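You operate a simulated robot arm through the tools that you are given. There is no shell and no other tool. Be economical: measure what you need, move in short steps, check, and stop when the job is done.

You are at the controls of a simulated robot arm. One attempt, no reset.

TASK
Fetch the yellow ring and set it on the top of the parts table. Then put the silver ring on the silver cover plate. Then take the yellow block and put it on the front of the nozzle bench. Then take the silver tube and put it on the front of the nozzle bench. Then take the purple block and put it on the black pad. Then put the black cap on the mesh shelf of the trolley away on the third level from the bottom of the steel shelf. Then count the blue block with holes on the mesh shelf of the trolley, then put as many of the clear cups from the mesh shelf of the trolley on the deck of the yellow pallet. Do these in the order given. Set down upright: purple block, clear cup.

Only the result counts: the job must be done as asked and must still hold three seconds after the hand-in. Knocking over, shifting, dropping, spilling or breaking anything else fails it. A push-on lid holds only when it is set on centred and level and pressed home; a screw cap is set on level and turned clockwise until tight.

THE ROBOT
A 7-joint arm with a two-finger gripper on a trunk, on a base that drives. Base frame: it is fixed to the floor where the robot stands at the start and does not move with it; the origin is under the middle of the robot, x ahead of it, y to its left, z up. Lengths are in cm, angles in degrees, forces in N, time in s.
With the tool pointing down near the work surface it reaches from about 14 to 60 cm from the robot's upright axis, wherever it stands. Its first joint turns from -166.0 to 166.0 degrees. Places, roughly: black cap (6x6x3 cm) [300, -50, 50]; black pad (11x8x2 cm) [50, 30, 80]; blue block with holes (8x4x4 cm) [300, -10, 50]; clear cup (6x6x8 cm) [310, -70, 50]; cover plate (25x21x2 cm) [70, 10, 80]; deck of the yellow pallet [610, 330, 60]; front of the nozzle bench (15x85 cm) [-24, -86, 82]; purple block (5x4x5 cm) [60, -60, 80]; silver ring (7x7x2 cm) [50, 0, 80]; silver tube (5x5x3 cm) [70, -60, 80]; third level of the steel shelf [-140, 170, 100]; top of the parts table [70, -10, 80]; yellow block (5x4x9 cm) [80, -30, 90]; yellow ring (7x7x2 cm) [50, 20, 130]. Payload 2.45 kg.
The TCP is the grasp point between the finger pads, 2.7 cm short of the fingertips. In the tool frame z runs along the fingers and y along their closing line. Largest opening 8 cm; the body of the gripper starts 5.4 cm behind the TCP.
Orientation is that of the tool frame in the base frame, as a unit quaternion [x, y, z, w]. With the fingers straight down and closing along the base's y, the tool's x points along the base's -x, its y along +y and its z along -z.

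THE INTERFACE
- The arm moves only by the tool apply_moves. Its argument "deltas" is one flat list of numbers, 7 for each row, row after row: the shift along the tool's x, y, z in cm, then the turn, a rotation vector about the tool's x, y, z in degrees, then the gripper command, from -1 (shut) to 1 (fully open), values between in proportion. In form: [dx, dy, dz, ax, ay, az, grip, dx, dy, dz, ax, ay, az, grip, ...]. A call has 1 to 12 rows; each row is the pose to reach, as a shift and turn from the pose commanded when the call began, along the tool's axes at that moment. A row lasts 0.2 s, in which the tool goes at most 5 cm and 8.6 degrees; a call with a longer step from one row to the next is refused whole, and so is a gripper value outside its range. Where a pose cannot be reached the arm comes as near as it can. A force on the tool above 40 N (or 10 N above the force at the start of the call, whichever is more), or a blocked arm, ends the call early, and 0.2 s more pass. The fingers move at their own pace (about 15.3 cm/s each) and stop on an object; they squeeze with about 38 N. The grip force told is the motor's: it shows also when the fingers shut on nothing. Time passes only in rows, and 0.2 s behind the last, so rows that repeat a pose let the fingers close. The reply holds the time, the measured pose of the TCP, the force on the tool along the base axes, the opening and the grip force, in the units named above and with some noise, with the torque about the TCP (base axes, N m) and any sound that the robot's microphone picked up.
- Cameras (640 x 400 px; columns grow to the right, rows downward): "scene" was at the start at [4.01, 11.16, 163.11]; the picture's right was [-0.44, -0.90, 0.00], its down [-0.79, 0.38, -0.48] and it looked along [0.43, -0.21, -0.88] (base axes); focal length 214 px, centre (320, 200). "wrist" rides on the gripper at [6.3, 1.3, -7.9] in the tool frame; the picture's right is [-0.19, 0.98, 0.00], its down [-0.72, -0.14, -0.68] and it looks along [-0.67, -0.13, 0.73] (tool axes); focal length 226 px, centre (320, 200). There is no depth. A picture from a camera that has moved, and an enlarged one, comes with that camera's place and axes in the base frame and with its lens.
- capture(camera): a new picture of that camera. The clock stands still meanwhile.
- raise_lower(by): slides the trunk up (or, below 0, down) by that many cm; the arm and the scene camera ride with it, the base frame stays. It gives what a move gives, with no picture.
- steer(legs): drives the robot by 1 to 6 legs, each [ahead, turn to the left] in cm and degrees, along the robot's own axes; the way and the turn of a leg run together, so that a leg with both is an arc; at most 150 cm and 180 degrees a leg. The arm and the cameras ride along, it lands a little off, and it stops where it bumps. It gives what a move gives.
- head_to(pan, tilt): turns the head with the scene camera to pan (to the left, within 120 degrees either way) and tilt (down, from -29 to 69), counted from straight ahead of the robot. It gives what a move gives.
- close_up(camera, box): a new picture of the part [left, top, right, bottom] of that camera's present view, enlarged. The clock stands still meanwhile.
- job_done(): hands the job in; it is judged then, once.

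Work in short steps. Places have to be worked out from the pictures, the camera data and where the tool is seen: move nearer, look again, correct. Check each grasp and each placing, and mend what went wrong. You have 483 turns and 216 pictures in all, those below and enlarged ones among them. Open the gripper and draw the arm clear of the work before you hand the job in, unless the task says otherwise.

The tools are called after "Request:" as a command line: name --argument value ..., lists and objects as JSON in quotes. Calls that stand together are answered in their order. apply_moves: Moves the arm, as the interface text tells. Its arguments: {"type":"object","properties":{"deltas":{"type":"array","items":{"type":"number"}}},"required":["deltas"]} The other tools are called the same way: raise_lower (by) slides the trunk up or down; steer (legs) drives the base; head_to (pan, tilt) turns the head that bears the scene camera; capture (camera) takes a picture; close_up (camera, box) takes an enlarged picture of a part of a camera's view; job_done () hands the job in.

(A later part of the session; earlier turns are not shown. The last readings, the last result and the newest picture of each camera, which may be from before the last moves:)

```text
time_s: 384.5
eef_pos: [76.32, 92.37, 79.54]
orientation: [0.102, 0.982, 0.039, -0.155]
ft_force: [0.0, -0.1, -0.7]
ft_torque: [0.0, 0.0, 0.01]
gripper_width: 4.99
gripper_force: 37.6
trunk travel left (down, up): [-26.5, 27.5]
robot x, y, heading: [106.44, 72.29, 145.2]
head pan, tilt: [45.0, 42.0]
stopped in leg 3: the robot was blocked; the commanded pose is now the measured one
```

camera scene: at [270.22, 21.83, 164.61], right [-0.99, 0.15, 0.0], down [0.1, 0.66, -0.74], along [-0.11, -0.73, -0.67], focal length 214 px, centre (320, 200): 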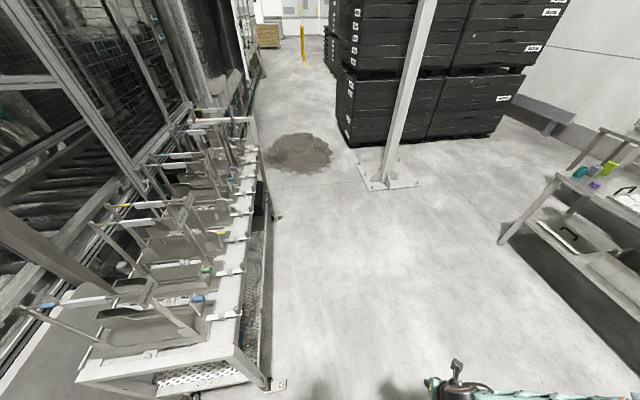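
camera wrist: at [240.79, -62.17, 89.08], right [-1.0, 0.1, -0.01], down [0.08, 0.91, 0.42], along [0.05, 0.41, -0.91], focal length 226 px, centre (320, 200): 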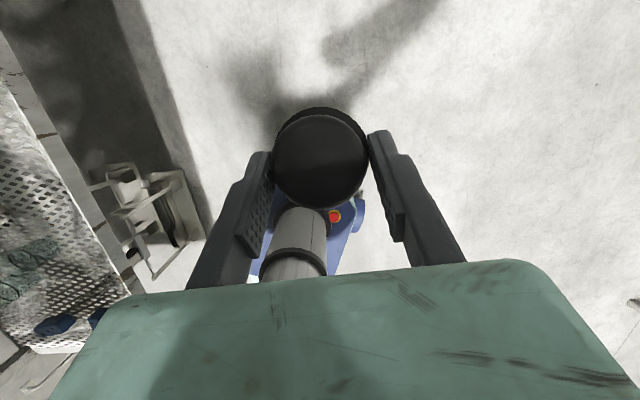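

Bumped near the table's corner. I back off and check the table for any damage.

Request:
steer --legs '[[-30, 0], [0, -30]]'

Request:
head_to --pan 70 --tilt 35

Request:
capture --camera "scene"

```text
time_s: 388.1
eef_pos: [115.29, 87.42, 79.6]
orientation: [0.355, 0.921, 0.079, -0.139]
ft_force: [-0.7, 0.8, -0.2]
ft_torque: [0.03, -0.03, 0.0]
gripper_width: 4.98
gripper_force: 38.4
trunk travel left (down, up): [-26.5, 27.5]
robot x, y, heading: [131.45, 55.54, 114.7]
head pan, tilt: [45.0, 42.0]
```

```text
time_s: 389.0
eef_pos: [115.32, 87.36, 79.51]
orientation: [0.356, 0.921, 0.079, -0.138]
ft_force: [0.1, -1.6, -0.7]
ft_torque: [0.0, 0.03, 0.02]
gripper_width: 4.97
gripper_force: 38.6
trunk travel left (down, up): [-26.5, 27.5]
robot x, y, heading: [131.08, 55.32, 114.3]
head pan, tilt: [70.0, 35.0]
```

```text
81 pictures are left
camera scene: at [110.7, 46.66, 165.66], right [-0.08, 1.0, 0.0], down [0.57, 0.05, -0.82], along [-0.82, -0.07, -0.57], focal length 214 px, centre (320, 200)
```

scene: 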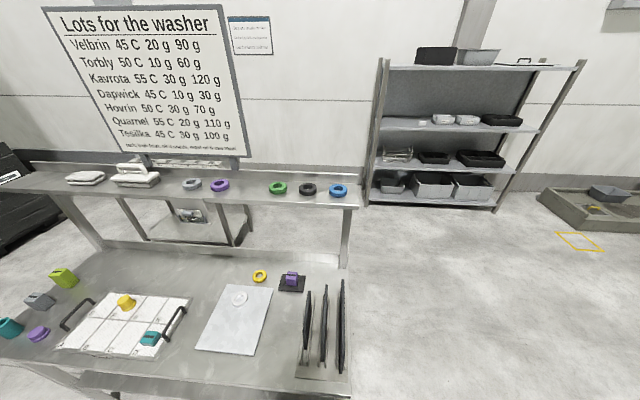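

The table and everything on it are intact. I continue: up to y≈115, then west toward the steel shelf.

Request:
steer --legs '[[72, 0], [0, 65.5], [130, 0]]'

Request:
head_to --pan 0 --tilt 25

Request:
capture --camera "scene"

```text
time_s: 402.0
eef_pos: [-65.62, 119.72, 79.52]
orientation: [-0.196, 0.967, -0.008, -0.159]
ft_force: [0.1, -0.5, -0.7]
ft_torque: [0.01, -0.05, -0.01]
gripper_width: 4.97
gripper_force: 38.0
trunk travel left (down, up): [-26.5, 27.5]
robot x, y, heading: [-29.57, 120.78, -180.0]
head pan, tilt: [70.0, 35.0]
```

```text
time_s: 403.4
eef_pos: [-65.66, 119.77, 79.43]
orientation: [-0.197, 0.967, -0.009, -0.16]
ft_force: [0.3, 0.3, -1.0]
ft_torque: [0.0, -0.02, -0.03]
gripper_width: 4.99
gripper_force: 38.6
trunk travel left (down, up): [-26.5, 27.5]
robot x, y, heading: [-29.47, 120.64, -180.0]
head pan, tilt: [0.0, 25.0]
```

```text
80 pictures are left
camera scene: at [-36.59, 106.61, 167.24], right [0.0, 1.0, 0.0], down [0.42, 0.0, -0.91], along [-0.91, 0.0, -0.42], focal length 214 px, centre (320, 200)
```

scene: 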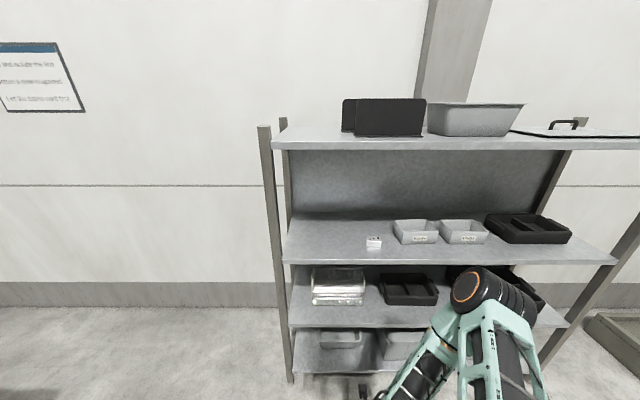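

Third level: front edge x≈−114, z≈100, free at y≈111. I raise the trunk 25 and the tool, re-level the cap, and drive closer.

Request:
raise_lower --by 25

Request:
apply_moves --deltas '[0.7, -1.5, -2, 0.8, 1.3, 0.3, -1, 1.4, -3, -4, 1.6, 2.6, 0.7, -1, 2, -5, -6, 2.4, 3.8, 1, -1]'

Request:
steer --legs '[[40, 0]]'

Request:
capture --camera "scene"

```text
time_s: 406.0
eef_pos: [-65.74, 119.75, 104.64]
orientation: [-0.197, 0.967, -0.008, -0.16]
ft_force: [0.0, -0.8, -0.7]
ft_torque: [-0.01, 0.0, 0.01]
gripper_width: 5.01
gripper_force: 37.3
trunk travel left (down, up): [-51.5, 2.5]
robot x, y, heading: [-29.52, 120.78, -180.1]
head pan, tilt: [0.0, 25.0]
```

```text
time_s: 406.8
eef_pos: [-63.53, 114.83, 110.53]
orientation: [-0.191, 0.963, -0.036, -0.188]
ft_force: [-0.5, -0.3, -0.8]
ft_torque: [0.0, -0.02, -0.01]
gripper_width: 4.98
gripper_force: 37.9
trunk travel left (down, up): [-51.5, 2.5]
robot x, y, heading: [-29.27, 120.08, -180.2]
head pan, tilt: [0.0, 25.0]
```

```text
time_s: 409.3
eef_pos: [-103.07, 115.04, 110.5]
orientation: [-0.189, 0.963, -0.036, -0.188]
ft_force: [0.0, 0.1, -0.6]
ft_torque: [-0.02, -0.01, 0.01]
gripper_width: 5.0
gripper_force: 38.2
trunk travel left (down, up): [-51.5, 2.5]
robot x, y, heading: [-68.9, 120.8, 180.1]
head pan, tilt: [0.0, 25.0]
```

```text
79 pictures are left
camera scene: at [-76.22, 106.7, 192.23], right [0.0, 1.0, 0.0], down [0.42, 0.0, -0.91], along [-0.91, 0.0, -0.42], focal length 214 px, centre (320, 200)
```

scene: 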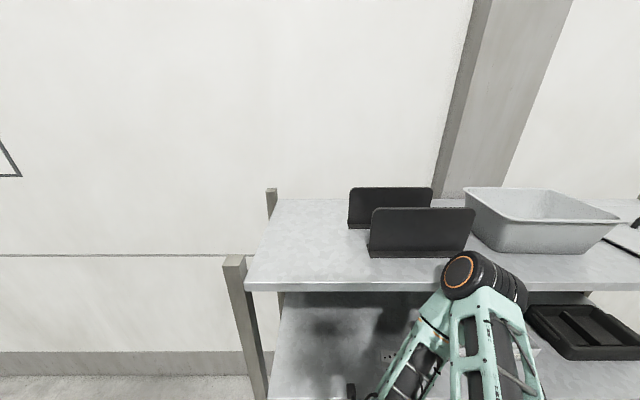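

The elbow is high and close to the top board. I back off, lower the trunk 30, raise the tool by the arm instead, and look again.

Request:
steer --legs '[[-15, 0]]'

Request:
raise_lower --by -30

Request:
apply_moves --deltas '[1.5, 0, -3.7, 0, 0, 0, -1, 3, 0, -7.4, 0, 0, 0, -1, 4.5, 0, -11.1, 0, 0, 0, -1, 6, 0, -14.8, 0, 0, 0, -1, 7.5, 0, -18.5, 0, 0, 0, -1, 9, 0, -22.2, 0, 0, 0, -1, 10.5, 0, -26, 0, 0, 0, -1]'

Request:
capture --camera "scene"

```text
time_s: 410.6
eef_pos: [-87.7, 114.97, 110.55]
orientation: [-0.189, 0.963, -0.037, -0.189]
ft_force: [1.3, 0.4, 0.5]
ft_torque: [0.01, 0.02, 0.02]
gripper_width: 5.0
gripper_force: 38.2
trunk travel left (down, up): [-51.5, 2.5]
robot x, y, heading: [-53.53, 120.42, 179.8]
head pan, tilt: [0.0, 25.0]
```

```text
time_s: 413.6
eef_pos: [-87.78, 115.06, 80.48]
orientation: [-0.188, 0.963, -0.037, -0.187]
ft_force: [0.6, 0.4, -0.9]
ft_torque: [0.0, -0.01, 0.0]
gripper_width: 4.98
gripper_force: 37.8
trunk travel left (down, up): [-21.5, 32.5]
robot x, y, heading: [-53.76, 120.62, 179.5]
head pan, tilt: [0.0, 25.0]
```

```text
time_s: 415.2
eef_pos: [-91.69, 114.77, 109.06]
orientation: [-0.184, 0.967, -0.038, -0.172]
ft_force: [-1.4, -1.6, 0.6]
ft_torque: [0.06, -0.01, -0.02]
gripper_width: 5.0
gripper_force: 38.0
out of reach, approached as far as the arm can: row 1, 2, 3, 4, 5, 6, 7
trunk travel left (down, up): [-21.5, 32.5]
robot x, y, heading: [-53.88, 120.63, 179.7]
head pan, tilt: [0.0, 25.0]
```

```text
78 pictures are left
camera scene: at [-60.79, 108.22, 162.5], right [0.19, 0.98, 0.0], down [0.39, -0.07, -0.92], along [-0.9, 0.17, -0.4], focal length 214 px, centre (320, 200)
```

scene: 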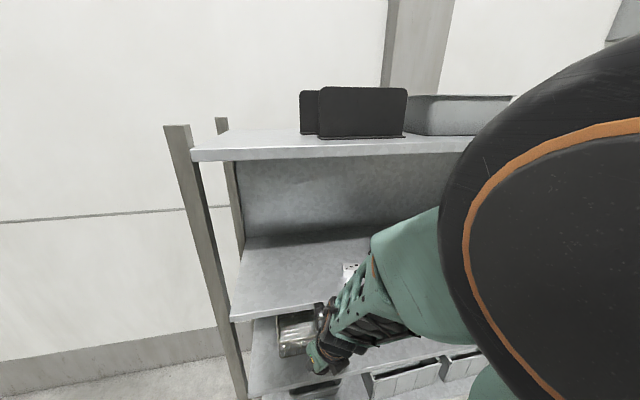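

Extending forward will unfold the elbow. I extend to x≈−108 (before the shelf front for the wrist) and look.

Request:
apply_moves --deltas '[3.8, 0.8, 1.1, 0, 0.5, 0, -1, 7.6, 1.6, 2.3, 0, 1, 0, -1, 11.4, 2.4, 3.4, 0, 1.5, 0, -1, 15.3, 3.1, 4.6, 0, 2, 0, -1]'

Request:
head_to --pan 0 --tilt 30

Request:
capture --camera "scene"

Request:
capture --camera "wrist"

```text
time_s: 416.2
eef_pos: [-108.04, 111.08, 111.57]
orientation: [-0.188, 0.96, -0.04, -0.205]
ft_force: [-0.1, -0.6, -0.4]
ft_torque: [0.0, -0.04, -0.01]
gripper_width: 5.0
gripper_force: 37.9
trunk travel left (down, up): [-21.5, 32.5]
robot x, y, heading: [-53.45, 120.79, 179.8]
head pan, tilt: [0.0, 25.0]
```

```text
time_s: 416.9
eef_pos: [-108.24, 111.11, 111.69]
orientation: [-0.188, 0.96, -0.041, -0.204]
ft_force: [0.1, 0.5, -0.4]
ft_torque: [-0.01, 0.01, 0.0]
gripper_width: 4.99
gripper_force: 38.6
trunk travel left (down, up): [-21.5, 32.5]
robot x, y, heading: [-53.79, 120.38, 179.6]
head pan, tilt: [0.0, 30.0]
```

```text
77 pictures are left
camera scene: at [-60.75, 106.63, 161.44], right [0.01, 1.0, 0.0], down [0.5, 0.0, -0.87], along [-0.87, 0.0, -0.5], focal length 214 px, centre (320, 200)
```

scene: 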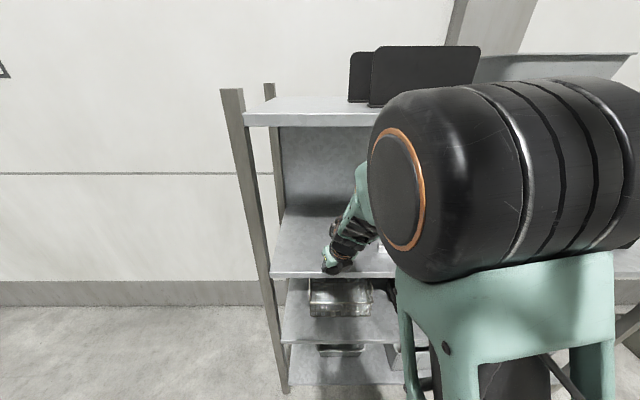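

```text
76 pictures are left
camera wrist: at [-110.86, 111.35, 121.35], right [-0.21, 0.98, -0.08], down [0.92, 0.22, 0.33], along [0.34, 0.0, -0.94], focal length 226 px, centre (320, 200)
```

wrist: 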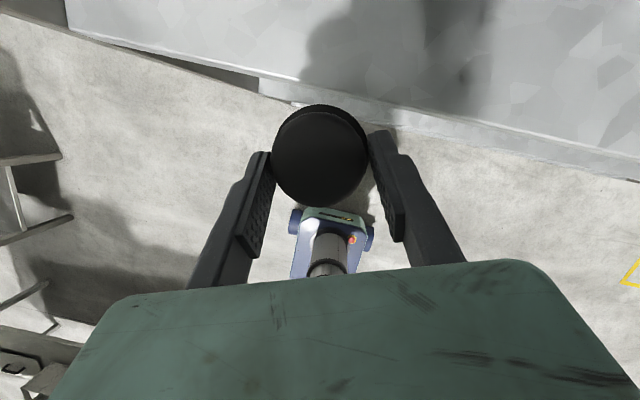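

Good. I drive 12 cm closer so the cap comes over the third level.

Request:
steer --legs '[[12, 0]]'

Request:
capture --camera "wrist"

Request:
capture --camera "scene"

```text
time_s: 418.1
eef_pos: [-119.99, 111.28, 111.5]
orientation: [-0.188, 0.96, -0.04, -0.204]
ft_force: [-1.0, 0.8, -0.8]
ft_torque: [-0.02, -0.04, -0.01]
gripper_width: 4.99
gripper_force: 37.5
trunk travel left (down, up): [-21.5, 32.5]
robot x, y, heading: [-65.86, 120.57, 179.5]
head pan, tilt: [0.0, 30.0]
```

```text
75 pictures are left
camera wrist: at [-122.9, 111.47, 121.3], right [-0.21, 0.98, -0.08], down [0.92, 0.22, 0.33], along [0.34, 0.0, -0.94], focal length 226 px, centre (320, 200)
```

wrist: 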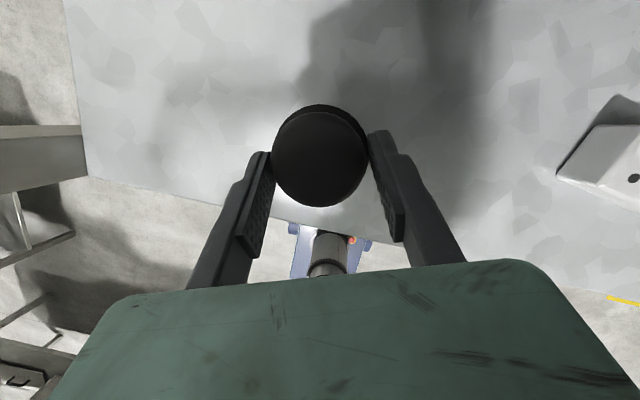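

```text
74 pictures are left
camera scene: at [-72.81, 106.71, 161.43], right [0.01, 1.0, 0.0], down [0.5, 0.0, -0.87], along [-0.87, 0.01, -0.5], focal length 214 px, centre (320, 200)
```

scene: 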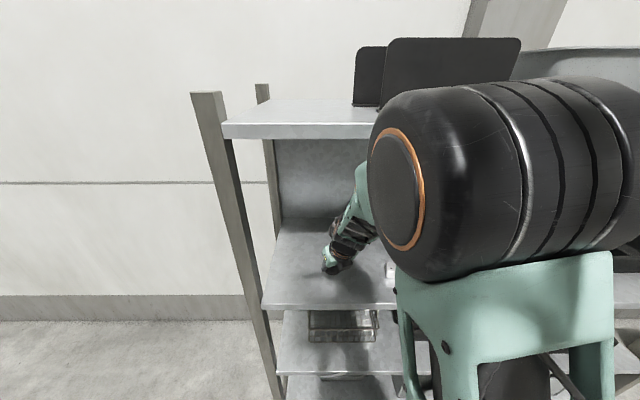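

Over the board. I move 5 cm further in, fix the level, and lower to z≈106.

Request:
apply_moves --deltas '[1.5, 2, 1, 0, -0.8, 0, -1, 1.8, 2.35, 4, 0, -1.6, 0, -1, 1.8, 2.35, 6.85, 0, -1.6, 0, -1]'

Request:
capture --camera "wrist"

```text
time_s: 418.9
eef_pos: [-125.09, 111.87, 106.06]
orientation: [-0.188, 0.963, -0.036, -0.19]
ft_force: [0.4, 0.4, -0.6]
ft_torque: [-0.01, -0.02, -0.01]
gripper_width: 4.97
gripper_force: 38.4
trunk travel left (down, up): [-21.5, 32.5]
robot x, y, heading: [-65.82, 120.13, 179.5]
head pan, tilt: [0.0, 30.0]
```

```text
73 pictures are left
camera wrist: at [-128.21, 112.07, 115.71], right [-0.2, 0.98, -0.07], down [0.91, 0.22, 0.36], along [0.36, 0.01, -0.93], focal length 226 px, centre (320, 200)
```

wrist: 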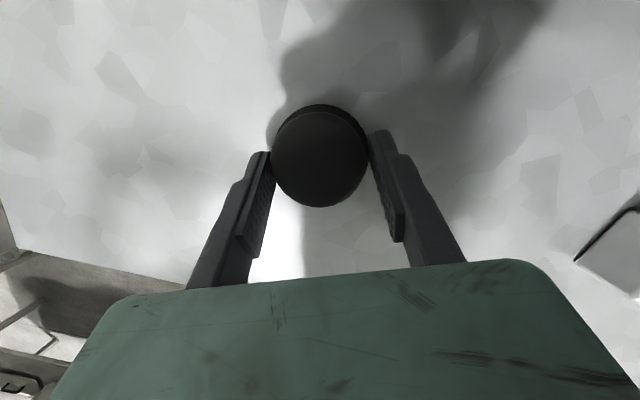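

Request:
apply_moves --deltas '[-0.4, 0, 0.9, 0, 0, 0, -1, -0.7, 0, 1.6, 0, 0, 0, -1, -0.85, 0, 2.0, 0, 0, 0, -1]'

Request:
apply_moves --deltas '[-0.15, 0, 0.35, 0, 0, 0, -1, -0.3, 0, 0.7, 0, 0, 0, -1]'

```text
time_s: 419.6
eef_pos: [-125.41, 111.91, 105.12]
orientation: [-0.186, 0.961, -0.036, -0.199]
ft_force: [-1.5, -0.8, 13.6]
ft_torque: [0.01, -0.13, -0.03]
gripper_width: 4.97
gripper_force: 38.2
trunk travel left (down, up): [-21.5, 32.5]
robot x, y, heading: [-65.73, 120.67, 179.4]
head pan, tilt: [0.0, 30.0]
stopped in row 3: the force on the tool passed its limit at 56 N (the readings are from after the stop); the commanded pose is now the measured one
```

```text
time_s: 420.0
eef_pos: [-125.75, 111.78, 105.03]
orientation: [-0.187, 0.96, -0.037, -0.204]
ft_force: [-1.2, -0.2, 15.2]
ft_torque: [0.08, -0.19, 0.02]
gripper_width: 4.98
gripper_force: 37.6
trunk travel left (down, up): [-21.5, 32.5]
robot x, y, heading: [-65.48, 120.37, 179.4]
head pan, tilt: [0.0, 30.0]
stopped in row 2: the force on the tool passed its limit at 45 N (the readings are from after the stop); the commanded pose is now the measured one
```

The cap rests on the board. I release and withdraw along the tool axis, then outward.

Request:
apply_moves --deltas '[0, 0, -0.15, 0, 0, 0, -1, 0, 0, -0.15, 0, 0, 0, 0.6, 0, 0, -0.15, 0, 0, 0, 0.6, 0, 0, -3, 0, 0, 0, 0.6, 0, 0, -6.5, 0, 0, 0, 0.6]'

Request:
capture --camera "wrist"

```text
time_s: 421.2
eef_pos: [-123.16, 112.8, 110.62]
orientation: [-0.187, 0.961, -0.036, -0.201]
ft_force: [0.8, 0.8, 0.2]
ft_torque: [0.0, -0.01, -0.02]
gripper_width: 6.39
gripper_force: 0.0
trunk travel left (down, up): [-21.5, 32.5]
robot x, y, heading: [-65.79, 120.69, 179.7]
head pan, tilt: [0.0, 30.0]
```

```text
72 pictures are left
camera wrist: at [-126.06, 112.94, 120.34], right [-0.2, 0.98, -0.07], down [0.92, 0.22, 0.34], along [0.34, 0.0, -0.94], focal length 226 px, centre (320, 200)
```

wrist: 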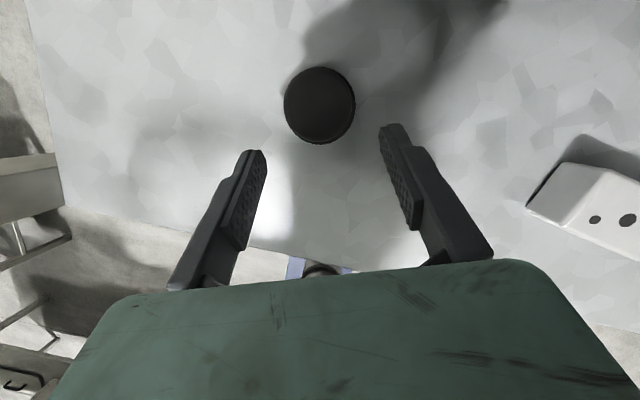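

The cap lies on the third level. Now back to the trolley: I drive backward along y≈120, tuck the arm, then turn toward the trolley.

Request:
steer --legs '[[-60, 0]]'

Request:
apply_moves --deltas '[-4, 0, 0, 0, 0, 0, 1, -8, 0, 0.5, 0, 0, 0, 1, -12, 0, 1, 0, 0, 0, 1, -16, 0, 2, 0, 0, 0, 1, -19, 0, 3, 0, 0, 0, 1]'

Request:
steer --legs '[[-138, 0], [0, 65], [0, 65]]'

```text
time_s: 424.6
eef_pos: [-63.18, 112.56, 110.59]
orientation: [-0.185, 0.961, -0.036, -0.201]
ft_force: [0.4, 0.4, -0.7]
ft_torque: [0.02, 0.01, 0.0]
gripper_width: 6.41
gripper_force: 0.1
trunk travel left (down, up): [-21.5, 32.5]
robot x, y, heading: [-5.65, 120.15, 179.4]
head pan, tilt: [0.0, 30.0]
```

```text
time_s: 425.8
eef_pos: [-48.11, 118.74, 100.17]
orientation: [-0.185, 0.961, -0.037, -0.201]
ft_force: [0.6, -0.1, -0.3]
ft_torque: [-0.05, -0.03, 0.01]
gripper_width: 7.98
gripper_force: 0.0
trunk travel left (down, up): [-21.5, 32.5]
robot x, y, heading: [-5.69, 120.29, 179.3]
head pan, tilt: [0.0, 30.0]
```

```text
time_s: 438.8
eef_pos: [165.01, 87.35, 100.3]
orientation: [0.952, -0.229, 0.198, 0.051]
ft_force: [-0.6, 0.6, 0.2]
ft_torque: [0.0, -0.01, -0.03]
gripper_width: 7.99
gripper_force: 0.0
trunk travel left (down, up): [-21.5, 32.5]
robot x, y, heading: [135.56, 118.66, -49.3]
head pan, tilt: [0.0, 30.0]
```

Request:
raise_lower --by -20

Request:
steer --legs '[[150, 0], [14, 0]]'

Request:
head_to --pan 25 --tilt 45

Request:
capture --camera "scene"

```text
time_s: 440.9
eef_pos: [165.06, 87.3, 80.25]
orientation: [0.952, -0.229, 0.198, 0.051]
ft_force: [-0.1, -0.5, 0.7]
ft_torque: [0.02, 0.02, 0.05]
gripper_width: 8.01
gripper_force: 0.1
trunk travel left (down, up): [-1.5, 52.5]
robot x, y, heading: [135.79, 118.4, -49.3]
head pan, tilt: [0.0, 30.0]
```

```text
time_s: 449.3
eef_pos: [271.97, -37.72, 80.27]
orientation: [0.952, -0.23, 0.198, 0.05]
ft_force: [-0.2, -0.5, 0.0]
ft_torque: [0.0, 0.01, 0.01]
gripper_width: 8.02
gripper_force: 0.0
trunk travel left (down, up): [-1.5, 52.5]
robot x, y, heading: [242.55, -6.74, -49.7]
head pan, tilt: [0.0, 30.0]
```

```text
time_s: 450.2
eef_pos: [271.98, -37.63, 80.26]
orientation: [0.952, -0.229, 0.198, 0.051]
ft_force: [0.1, 0.5, -0.7]
ft_torque: [0.01, -0.01, 0.01]
gripper_width: 8.03
gripper_force: 0.1
trunk travel left (down, up): [-1.5, 52.5]
robot x, y, heading: [242.68, -6.29, -49.6]
head pan, tilt: [25.0, 45.0]
```

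```text
71 pictures are left
camera scene: at [259.67, 0.69, 139.18], right [-0.41, -0.91, 0.0], down [-0.64, 0.29, -0.71], along [0.64, -0.29, -0.71], focal length 214 px, centre (320, 200)
```

scene: 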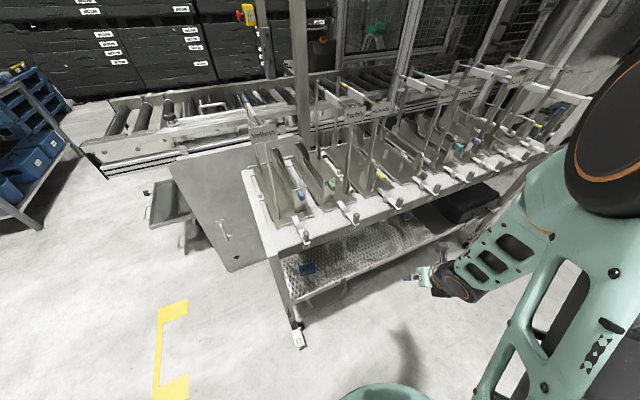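

I lower the tool in front of the shelf to z≈58 to look in.

Request:
apply_moves --deltas '[-0.3, -0.3, 4.7, 0, 0, 0, 1, -0.5, -0.6, 9.4, 0, 0, 0, 1, -0.8, -0.9, 14.1, 0, 0, 0, 1, -1, -1.2, 18.8, 0, 0, 0, 1, -1.3, -1.5, 23.5, 0, 0, 0, 1]'

Request:
capture --camera "wrist"

Request:
capture --camera "scene"

```text
time_s: 451.4
eef_pos: [280.06, -40.41, 58.03]
orientation: [0.952, -0.229, 0.198, 0.05]
ft_force: [0.5, -0.8, 0.6]
ft_torque: [0.01, 0.0, 0.02]
gripper_width: 7.99
gripper_force: 0.1
trunk travel left (down, up): [-1.5, 52.5]
robot x, y, heading: [242.58, -6.55, -49.3]
head pan, tilt: [25.0, 45.0]
```

```text
70 pictures are left
camera wrist: at [281.75, -42.61, 67.69], right [-0.61, -0.79, -0.07], down [-0.76, 0.55, 0.34], along [-0.23, 0.26, -0.94], focal length 226 px, centre (320, 200)
```

wrist: 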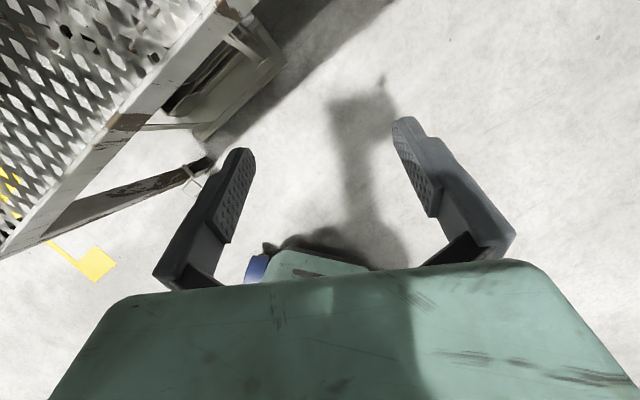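

```text
69 pictures are left
camera scene: at [259.63, 0.7, 139.18], right [-0.41, -0.91, 0.0], down [-0.64, 0.29, -0.71], along [0.64, -0.29, -0.71], focal length 214 px, centre (320, 200)
```

scene: 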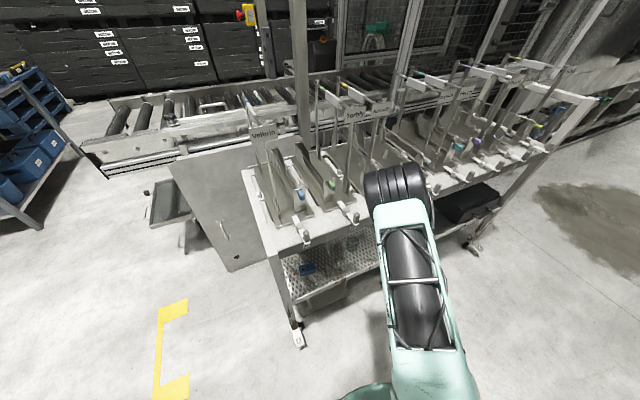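

The elbow is up front here; I return the tool to the earlier starting posture (close, pointing with the robot), then drive forward and repeat the path that worked.

Request:
apply_moves --deltas '[-3, 0.8, -0.9, -1.7, 0, 3.9, 1, -6, 1.5, -1.8, -3.4, 0, 7.7, 1, -9, 2.3, -2.7, -5, 0, 11.6, 1, -12, 3, -3.6, -6.7, 0, 15.4, 1, -15.2, 3.8, -4.5, -8.4, 0, 19.3, 1]'

Request:
steer --legs '[[11, 0]]'

Request:
capture --camera "scene"

```text
time_s: 452.6
eef_pos: [264.2, -36.47, 56.02]
orientation: [0.894, -0.399, 0.187, 0.086]
ft_force: [-0.2, 0.0, -0.9]
ft_torque: [0.0, 0.0, -0.01]
gripper_width: 8.01
gripper_force: 0.0
trunk travel left (down, up): [-1.5, 52.5]
robot x, y, heading: [243.05, -6.72, -49.5]
head pan, tilt: [25.0, 45.0]
```

```text
time_s: 453.8
eef_pos: [271.34, -44.68, 55.98]
orientation: [0.894, -0.399, 0.187, 0.085]
ft_force: [0.2, 0.3, 0.3]
ft_torque: [0.0, 0.04, 0.0]
gripper_width: 7.98
gripper_force: 0.0
trunk travel left (down, up): [-1.5, 52.5]
robot x, y, heading: [249.55, -14.73, -49.6]
head pan, tilt: [25.0, 45.0]
```

```text
68 pictures are left
camera scene: at [266.74, -7.56, 139.18], right [-0.41, -0.91, 0.0], down [-0.64, 0.29, -0.71], along [0.64, -0.29, -0.71], focal length 214 px, centre (320, 200)
```

scene: 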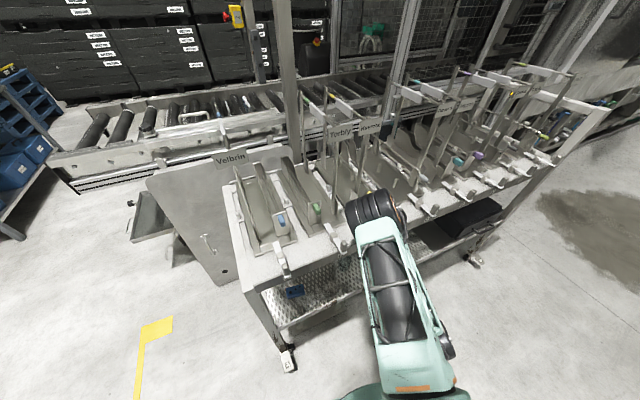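

The elbow is still up front, over the deck edge. I back off 25 cm and return the arm to its upright travel posture to swing the elbow to the right side.

Request:
steer --legs '[[-25, 0]]'

Request:
apply_moves --deltas '[0, 2, -4.5, 0, -4, 0, 1, 0, 4, -9, 0, -8, 0, 1, 0, 6, -13.5, 0, -12, 0, 1, 0, 8, -18, 0, -16, 0, 1, 0, 10, -22.5, 0, -20, 0, 1, 0, 12, -27, 0, -24, 0, 1, 0, 14, -31.5, 0, -24, 0, 1, 0, 16, -36, 0, -24, 0, 1, 0, 18, -40.5, 0, -24, 0, 1, 0, 20, -45, 0, -24, 0, 1]'

Request:
capture --camera "scene"

```text
time_s: 455.6
eef_pos: [255.05, -25.77, 55.96]
orientation: [0.893, -0.4, 0.186, 0.086]
ft_force: [-0.1, 0.1, 0.0]
ft_torque: [0.04, 0.0, 0.02]
gripper_width: 8.0
gripper_force: 0.1
trunk travel left (down, up): [-1.5, 52.5]
robot x, y, heading: [233.52, 4.07, -49.2]
head pan, tilt: [25.0, 45.0]
```

```text
time_s: 457.8
eef_pos: [228.11, -25.34, 97.5]
orientation: [0.914, -0.407, -0.004, 0.0]
ft_force: [-0.7, 0.3, 0.1]
ft_torque: [-0.03, -0.01, 0.0]
gripper_width: 8.0
gripper_force: 0.1
out of reach, approached as far as the arm can: row 2, 3, 4, 5, 6, 7, 8
trunk travel left (down, up): [-1.5, 52.5]
robot x, y, heading: [233.76, 3.66, -49.4]
head pan, tilt: [25.0, 45.0]
```

```text
67 pictures are left
camera scene: at [250.53, 11.39, 139.18], right [-0.41, -0.91, 0.0], down [-0.64, 0.29, -0.71], along [0.64, -0.29, -0.71], focal length 214 px, centre (320, 200)
```

scene: 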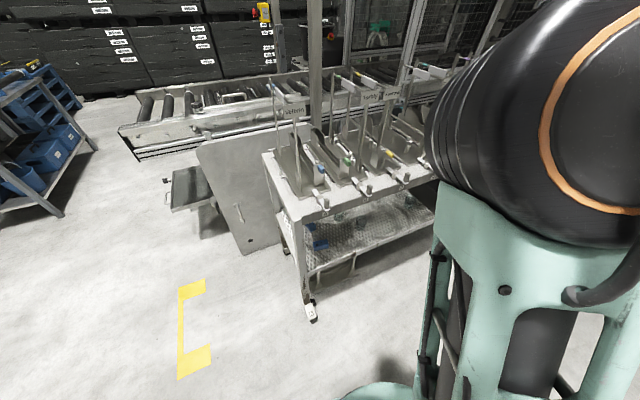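

The elbow stays up. I'll retrace in reverse the motion that raised it (lowering the tool close-in with the 22° lean), checking each step.

Request:
apply_moves --deltas '[0, -4, 0, 0, 4, 0, 1, 0, -8, 0, 0, 8, 0, 1, 1, -12, 1, 0, 12, 0, 1, 3, -16, 2, 0, 16, 0, 1, 5, -20, 4, 0, 20, 0, 1, 8, -23, 6, 0, 22, 0, 1, 11, -26, 8, 0, 22, 0, 1, 14, -28.5, 8.5, 0, 22, 0, 1]'

Request:
apply_moves --deltas '[-2, 0, 4, 0, 0, 0, 1, -4, 0, 8, 0, 0, 0, 1, -6, 0, 12, 0, 0, 0, 1, -8.5, 0, 16, 0, 0, 0, 1, -11, 0, 20, 0, 0, 0, 1, -13.5, 0, 24, 0, 0, 0, 1, -15.5, 0, 27, 0, 0, 0, 1]'

Request:
capture --camera "scene"

```text
time_s: 459.8
eef_pos: [260.85, -22.77, 90.91]
orientation: [0.87, -0.456, 0.167, 0.078]
ft_force: [-0.2, -0.4, 0.1]
ft_torque: [0.02, 0.0, 0.01]
gripper_width: 8.0
gripper_force: 0.1
out of reach, approached as far as the arm can: row 2, 3, 4, 5, 6, 7, 8
trunk travel left (down, up): [-1.5, 52.5]
robot x, y, heading: [233.33, 3.99, -49.4]
head pan, tilt: [25.0, 45.0]
stopped in row 8: the arm was blocked; the commanded pose is now the measured one
```

```text
time_s: 461.4
eef_pos: [258.93, -18.38, 59.95]
orientation: [0.873, -0.452, 0.168, 0.077]
ft_force: [0.3, -0.8, 0.1]
ft_torque: [0.0, 0.02, -0.01]
gripper_width: 7.99
gripper_force: 0.1
out of reach, approached as far as the arm can: row 1, 2, 3, 4, 5, 6
trunk travel left (down, up): [-1.5, 52.5]
robot x, y, heading: [233.79, 3.74, -49.2]
head pan, tilt: [25.0, 45.0]
```

```text
66 pictures are left
camera scene: at [250.54, 11.41, 139.18], right [-0.41, -0.91, 0.0], down [-0.64, 0.29, -0.71], along [0.64, -0.29, -0.71], focal length 214 px, centre (320, 200)
```

scene: 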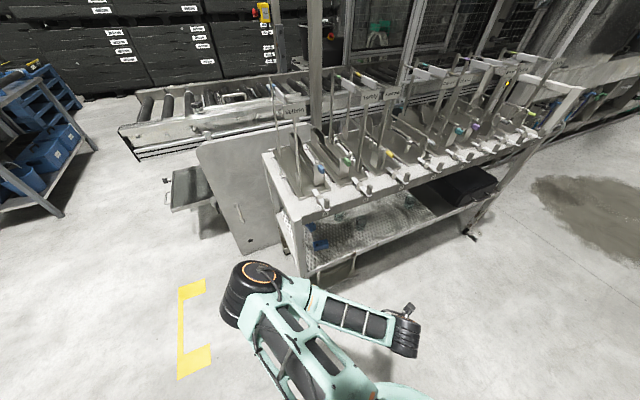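

The elbow has now gone to the left side, low. So I mirror the approach: robot heading +50° with the target at its right-front. I drive down the aisle and turn left there.

Request:
steer --legs '[[0, -46], [100, 0], [0, 145]]'

Request:
head_to --pan -20 --tilt 45

Request:
capture --camera "scene"

```text
time_s: 475.0
eef_pos: [240.76, -68.2, 60.06]
orientation: [0.91, 0.371, 0.168, -0.077]
ft_force: [1.0, -0.1, -0.3]
ft_torque: [-0.04, 0.02, -0.02]
gripper_width: 7.99
gripper_force: 0.0
trunk travel left (down, up): [-1.5, 52.5]
robot x, y, heading: [222.49, -96.8, 49.9]
head pan, tilt: [25.0, 45.0]
```

```text
time_s: 476.2
eef_pos: [240.65, -68.06, 60.04]
orientation: [0.91, 0.371, 0.167, -0.077]
ft_force: [-0.2, 0.0, 0.1]
ft_torque: [0.03, -0.03, 0.01]
gripper_width: 8.0
gripper_force: 0.0
trunk travel left (down, up): [-1.5, 52.5]
robot x, y, heading: [222.78, -96.89, 49.6]
head pan, tilt: [-20.0, 45.0]
```

```text
65 pictures are left
camera scene: at [217.76, -85.23, 139.18], right [0.5, -0.87, 0.0], down [-0.61, -0.35, -0.71], along [0.61, 0.35, -0.71], focal length 214 px, centre (320, 200)
```

scene: 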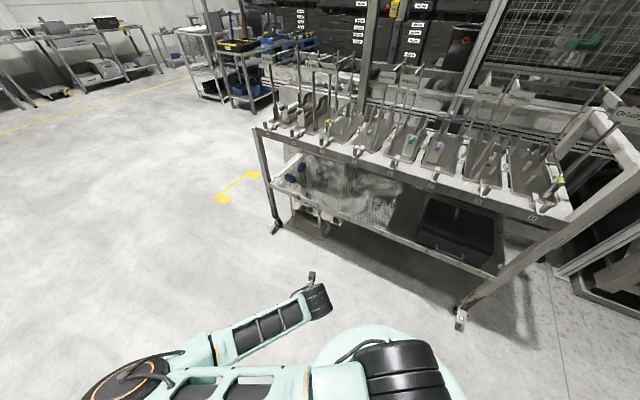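

A good view of the mesh shelf. I zoom in to count.

Request:
close_up --camera "scene" --box '[265, 145, 425, 245]'

```text
4.00 times, centred on (345, 195) of scene
camera zoom: at [217.76, -85.23, 139.18], right [0.5, -0.87, 0.0], down [-0.61, -0.35, -0.71], along [0.61, 0.35, -0.71], focal length 858 px, centre (220, 220)
```

zoom: 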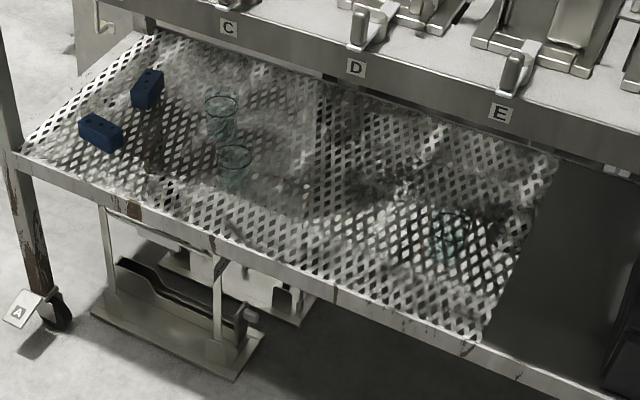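

Two blue blocks are seen, and three cups. So two cups go to the pallet. I take the right-hand cup (≈(305.5, −71)) first: shift the robot to (252, −88) heading 50°.

Request:
steer --legs '[[0, -50], [22, 0], [0, 50], [10, 0]]'

Request:
capture --camera "scene"

```text
time_s: 483.3
eef_pos: [269.46, -60.54, 60.06]
orientation: [0.91, 0.371, 0.168, -0.077]
ft_force: [-0.2, -0.2, -0.5]
ft_torque: [-0.01, 0.0, 0.0]
gripper_width: 7.99
gripper_force: 0.0
trunk travel left (down, up): [-1.5, 52.5]
robot x, y, heading: [251.09, -89.25, 50.0]
head pan, tilt: [-20.0, 45.0]
```

```text
63 pictures are left
camera scene: at [246.35, -77.72, 139.18], right [0.5, -0.87, 0.0], down [-0.61, -0.35, -0.71], along [0.61, 0.35, -0.71], focal length 214 px, centre (320, 200)
```

scene: 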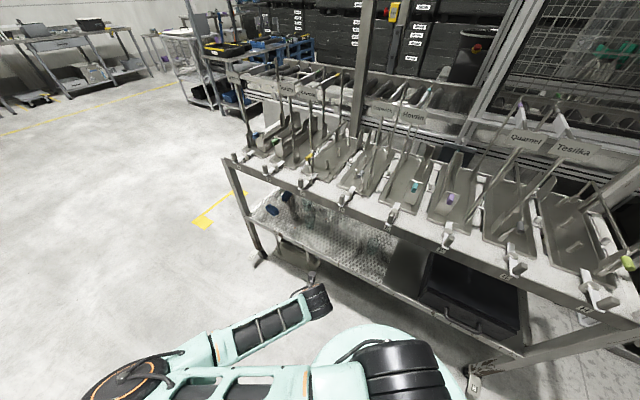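

I bring the tool to the shelf front before the cup, turning it to point at az ≈ 25°.

Request:
apply_moves --deltas '[0.8, 4.5, 0.4, -1.3, 0, 3.4, 1, 1.5, 8.9, 0.8, -2.7, 0.1, 6.8, 1, 2.3, 13.4, 1.2, -4, 0.2, 10.2, 1, 3.1, 17.9, 1.6, -5.3, 0.2, 13.7, 1, 3.8, 22.3, 2, -6.7, 0.3, 17.1, 1, 4.6, 26.8, 2.4, -8, 0.35, 20.5, 1]'

Request:
capture --camera "wrist"

Request:
capture --camera "scene"

```text
time_s: 484.7
eef_pos: [291.76, -76.02, 59.15]
orientation: [0.964, 0.192, 0.18, -0.045]
ft_force: [-0.4, -0.2, 0.0]
ft_torque: [0.01, -0.01, -0.02]
gripper_width: 7.99
gripper_force: 0.0
trunk travel left (down, up): [-1.5, 52.5]
robot x, y, heading: [251.07, -89.24, 49.7]
head pan, tilt: [-20.0, 45.0]
```

```text
62 pictures are left
camera wrist: at [295.19, -76.12, 68.76], right [0.21, -0.97, -0.09], down [-0.9, -0.23, 0.38], along [-0.39, 0.0, -0.92], focal length 226 px, centre (320, 200)
```

wrist: 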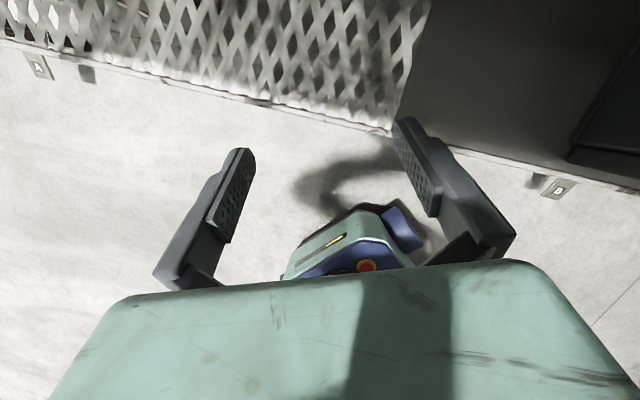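

```text
61 pictures are left
camera scene: at [246.3, -77.68, 139.17], right [0.5, -0.87, 0.0], down [-0.61, -0.35, -0.71], along [0.61, 0.35, -0.71], focal length 214 px, centre (320, 200)
```

scene: 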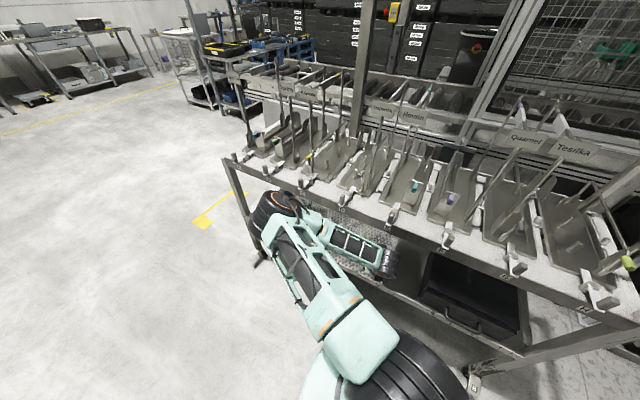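

I lower to z≈52.5 and slightly forward to see the cup.

Request:
apply_moves --deltas '[0.3, 0.2, 3.6, 0, 0, 0, 1, 0.6, 0.35, 7.2, 0, 0, 0, 1]'

Request:
capture --camera "wrist"

```text
time_s: 485.3
eef_pos: [295.22, -75.06, 52.51]
orientation: [0.964, 0.192, 0.18, -0.044]
ft_force: [-0.5, 0.4, -0.6]
ft_torque: [0.02, 0.02, 0.0]
gripper_width: 7.99
gripper_force: 0.1
trunk travel left (down, up): [-1.5, 52.5]
robot x, y, heading: [250.95, -89.08, 49.5]
head pan, tilt: [-20.0, 45.0]
```

```text
60 pictures are left
camera wrist: at [298.42, -75.14, 62.1], right [0.21, -0.97, -0.09], down [-0.9, -0.23, 0.38], along [-0.39, 0.0, -0.92], focal length 226 px, centre (320, 200)
```

wrist: 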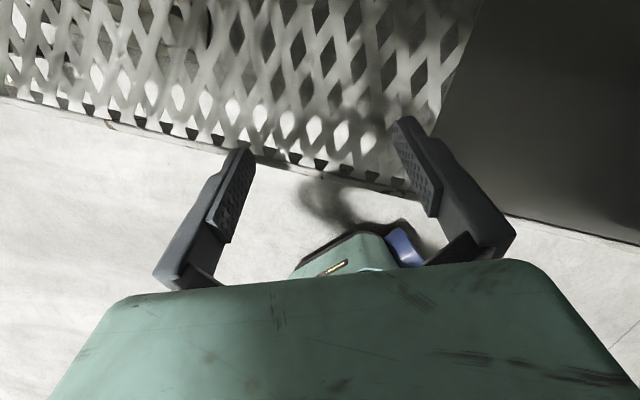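

The cup is out of the camera's view. I tilt the tool forward from a little further back and higher for a look.

Request:
apply_moves --deltas '[-0.8, -0.5, -3.5, 0, 6, 0, 1, -1.6, -1, -7, 0, 12, 0, 1, -2.3, -1.4, -10.5, 0, 18, 0, 1, -2.6, -1.6, -12, 0, 24, 0, 1]'

Request:
capture --camera "wrist"

```text
time_s: 486.3
eef_pos: [288.16, -76.64, 62.83]
orientation: [0.905, 0.18, 0.377, -0.084]
ft_force: [-0.6, -0.4, 0.5]
ft_torque: [0.0, 0.0, 0.01]
gripper_width: 8.01
gripper_force: 0.1
trunk travel left (down, up): [-1.5, 52.5]
robot x, y, heading: [251.24, -89.38, 50.3]
head pan, tilt: [-20.0, 45.0]
```

```text
59 pictures are left
camera wrist: at [287.55, -78.22, 72.89], right [0.25, -0.96, -0.15], down [-0.97, -0.25, -0.03], along [-0.01, 0.16, -0.99], focal length 226 px, centre (320, 200)
```

wrist: 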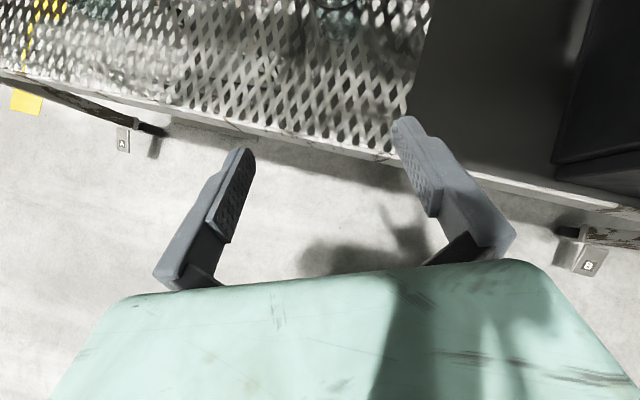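

Request:
apply_moves --deltas '[2.2, 0, 2, 0, 0, 0, 1, 4.5, -0.2, 4.2, 0, 0, 0, 1]'

Request:
capture --camera "wrist"

```text
time_s: 486.9
eef_pos: [293.71, -73.81, 63.05]
orientation: [0.905, 0.179, 0.376, -0.083]
ft_force: [0.4, -0.1, 0.2]
ft_torque: [-0.02, 0.01, -0.04]
gripper_width: 7.99
gripper_force: 0.0
trunk travel left (down, up): [-1.5, 52.5]
robot x, y, heading: [251.09, -88.96, 49.8]
head pan, tilt: [-20.0, 45.0]
```

```text
58 pictures are left
camera wrist: at [293.26, -75.56, 73.04], right [0.25, -0.96, -0.15], down [-0.97, -0.25, -0.03], along [-0.01, 0.15, -0.99], focal length 226 px, centre (320, 200)
```

wrist: 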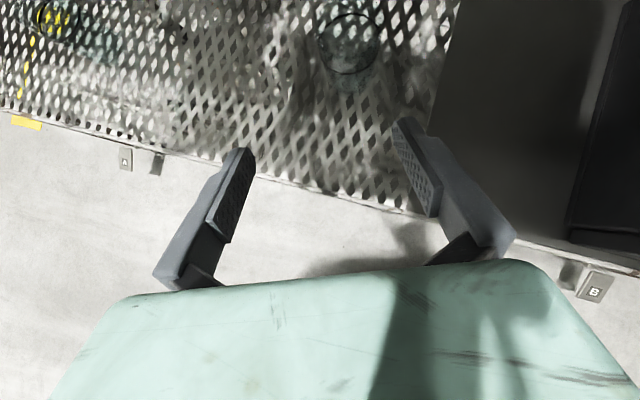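

Cup centre ≈ (306.6, −71.6), rim z≈54–55. I go back to the steep lean at (296, −76.3, 53), in line with the cup.

Request:
apply_moves --deltas '[-2.1, 1.1, 2.6, 0, -7.7, 0, 1, -4.2, 2.2, 5.2, 0, -15.4, 0, 1, -6.3, 3.35, 7.8, 0, -23, 0, 1]'

Request:
capture --camera "scene"

```text
time_s: 487.7
eef_pos: [295.79, -76.41, 53.16]
orientation: [0.962, 0.192, 0.187, -0.046]
ft_force: [0.1, -0.3, -0.7]
ft_torque: [0.01, 0.02, -0.02]
gripper_width: 7.98
gripper_force: 0.1
trunk travel left (down, up): [-1.5, 52.5]
robot x, y, heading: [251.41, -89.27, 49.8]
head pan, tilt: [-20.0, 45.0]
```

```text
57 pictures are left
camera scene: at [246.34, -77.71, 139.18], right [0.5, -0.87, 0.0], down [-0.61, -0.35, -0.71], along [0.61, 0.35, -0.71], focal length 214 px, centre (320, 200)
```

scene: 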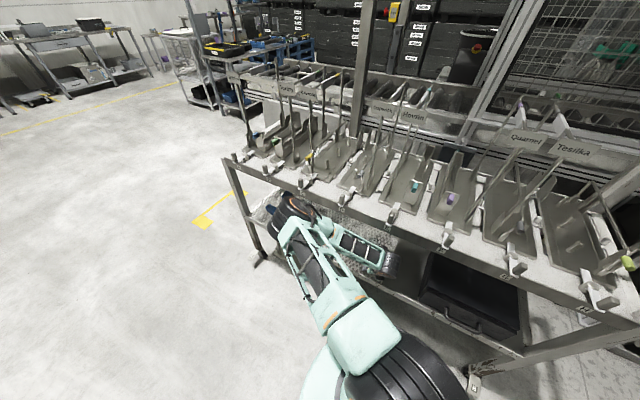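

I check the elbow's clearance to the deck with a close-up before going deeper.

Request:
close_up --camera "scene" --box '[220, 140, 420, 300]'

```text
2.50 times, centred on (320, 220) of scene
camera zoom: at [246.34, -77.71, 139.18], right [0.5, -0.87, 0.0], down [-0.61, -0.35, -0.71], along [0.61, 0.35, -0.71], focal length 536 px, centre (320, 150)
```

zoom: 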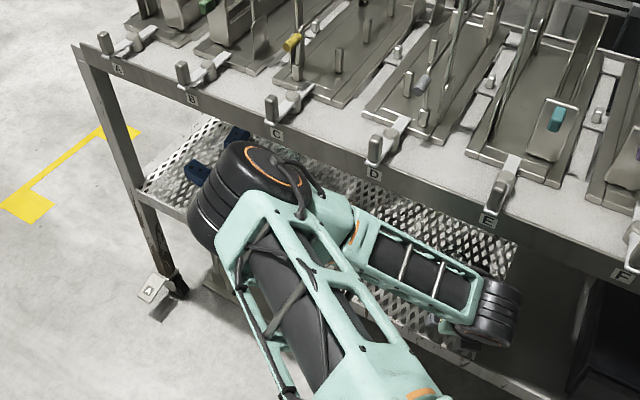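

The elbow is just in front of the deck lip. I go 5.5 cm further and check again.

Request:
apply_moves --deltas '[2.4, -0.1, 1.4, 0, 0, 0, 1, 4.8, -0.2, 2.8, 0, 0, 0, 1]'

Request:
close_up --camera "scene" --box '[220, 140, 420, 300]'

Request:
capture --camera "wrist"

```text
time_s: 488.3
eef_pos: [300.9, -74.07, 52.25]
orientation: [0.962, 0.191, 0.188, -0.046]
ft_force: [0.3, 0.8, -0.3]
ft_torque: [0.01, -0.02, 0.01]
gripper_width: 8.0
gripper_force: 0.1
trunk travel left (down, up): [-1.5, 52.5]
robot x, y, heading: [251.04, -89.49, 49.9]
head pan, tilt: [-20.0, 45.0]
```

```text
2.50 times, centred on (320, 220) of scene
camera zoom: at [246.35, -77.71, 139.18], right [0.5, -0.87, 0.0], down [-0.61, -0.35, -0.71], along [0.61, 0.35, -0.71], focal length 536 px, centre (320, 150)
```

zoom: 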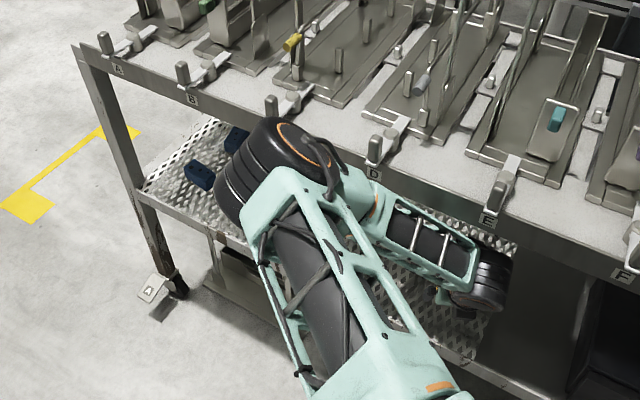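

```text
54 pictures are left
camera wrist: at [304.21, -74.3, 61.91], right [0.21, -0.97, -0.09], down [-0.9, -0.23, 0.36], along [-0.37, 0.0, -0.93], focal length 226 px, centre (320, 200)
```

wrist: 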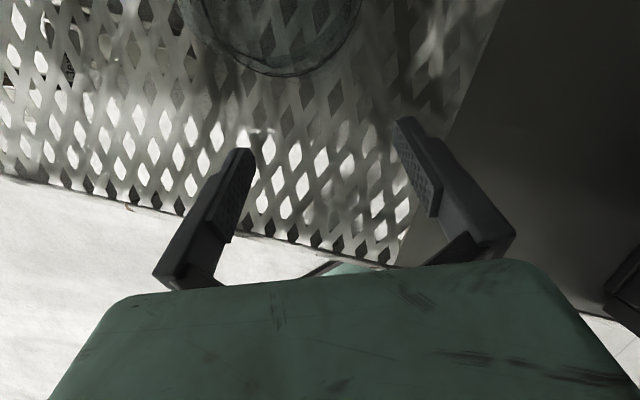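

Cup lies straight ahead, 6 cm on. Elbow margin to the lip ≈4 cm; I go 3 cm and check.

Request:
apply_moves --deltas '[1.45, 0, 0.6, 0, 0, 0, 1, 2.9, 0.1, 1.2, 0, 0, 0, 1]'

Request:
close_up --camera "scene" --box '[220, 140, 420, 300]'

```text
time_s: 488.9
eef_pos: [302.14, -73.19, 51.88]
orientation: [0.964, 0.19, 0.182, -0.044]
ft_force: [0.1, 0.5, 0.0]
ft_torque: [0.02, -0.02, -0.01]
gripper_width: 8.03
gripper_force: 0.1
trunk travel left (down, up): [-1.5, 52.5]
robot x, y, heading: [250.77, -89.75, 49.9]
head pan, tilt: [-20.0, 45.0]
```

```text
2.50 times, centred on (320, 220) of scene
camera zoom: at [244.92, -77.91, 139.05], right [0.5, -0.87, 0.01], down [-0.61, -0.35, -0.71], along [0.62, 0.35, -0.7], focal length 536 px, centre (320, 150)
```

zoom: 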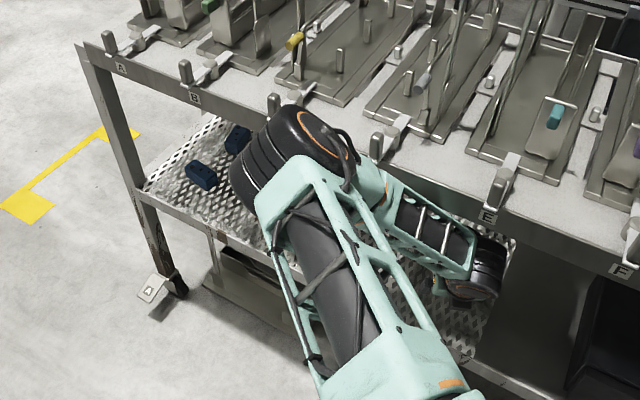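

The camera shifted, meaning the elbow is pressing on the lip. I retract immediately.

Request:
apply_moves --deltas '[-3, 0, -1.2, 0, 0, 0, 1, -6, 0, -2.4, 0, 0, 0, 1, -10, 0, -4, 0, 0, 0, 1]'

Request:
close_up --camera "scene" --box '[220, 140, 420, 300]'

```text
time_s: 489.7
eef_pos: [293.92, -76.94, 52.08]
orientation: [0.962, 0.191, 0.189, -0.046]
ft_force: [0.8, 0.1, -0.3]
ft_torque: [-0.01, -0.03, -0.02]
gripper_width: 8.02
gripper_force: 0.1
trunk travel left (down, up): [-1.5, 52.5]
robot x, y, heading: [251.3, -89.45, 50.0]
head pan, tilt: [-20.0, 45.0]
```

```text
2.50 times, centred on (320, 220) of scene
camera zoom: at [246.43, -77.69, 139.2], right [0.5, -0.87, 0.0], down [-0.61, -0.35, -0.71], along [0.61, 0.35, -0.71], focal length 536 px, centre (320, 150)
```

zoom: 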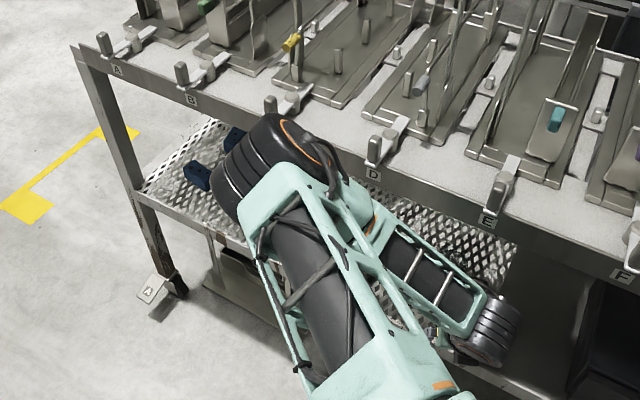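

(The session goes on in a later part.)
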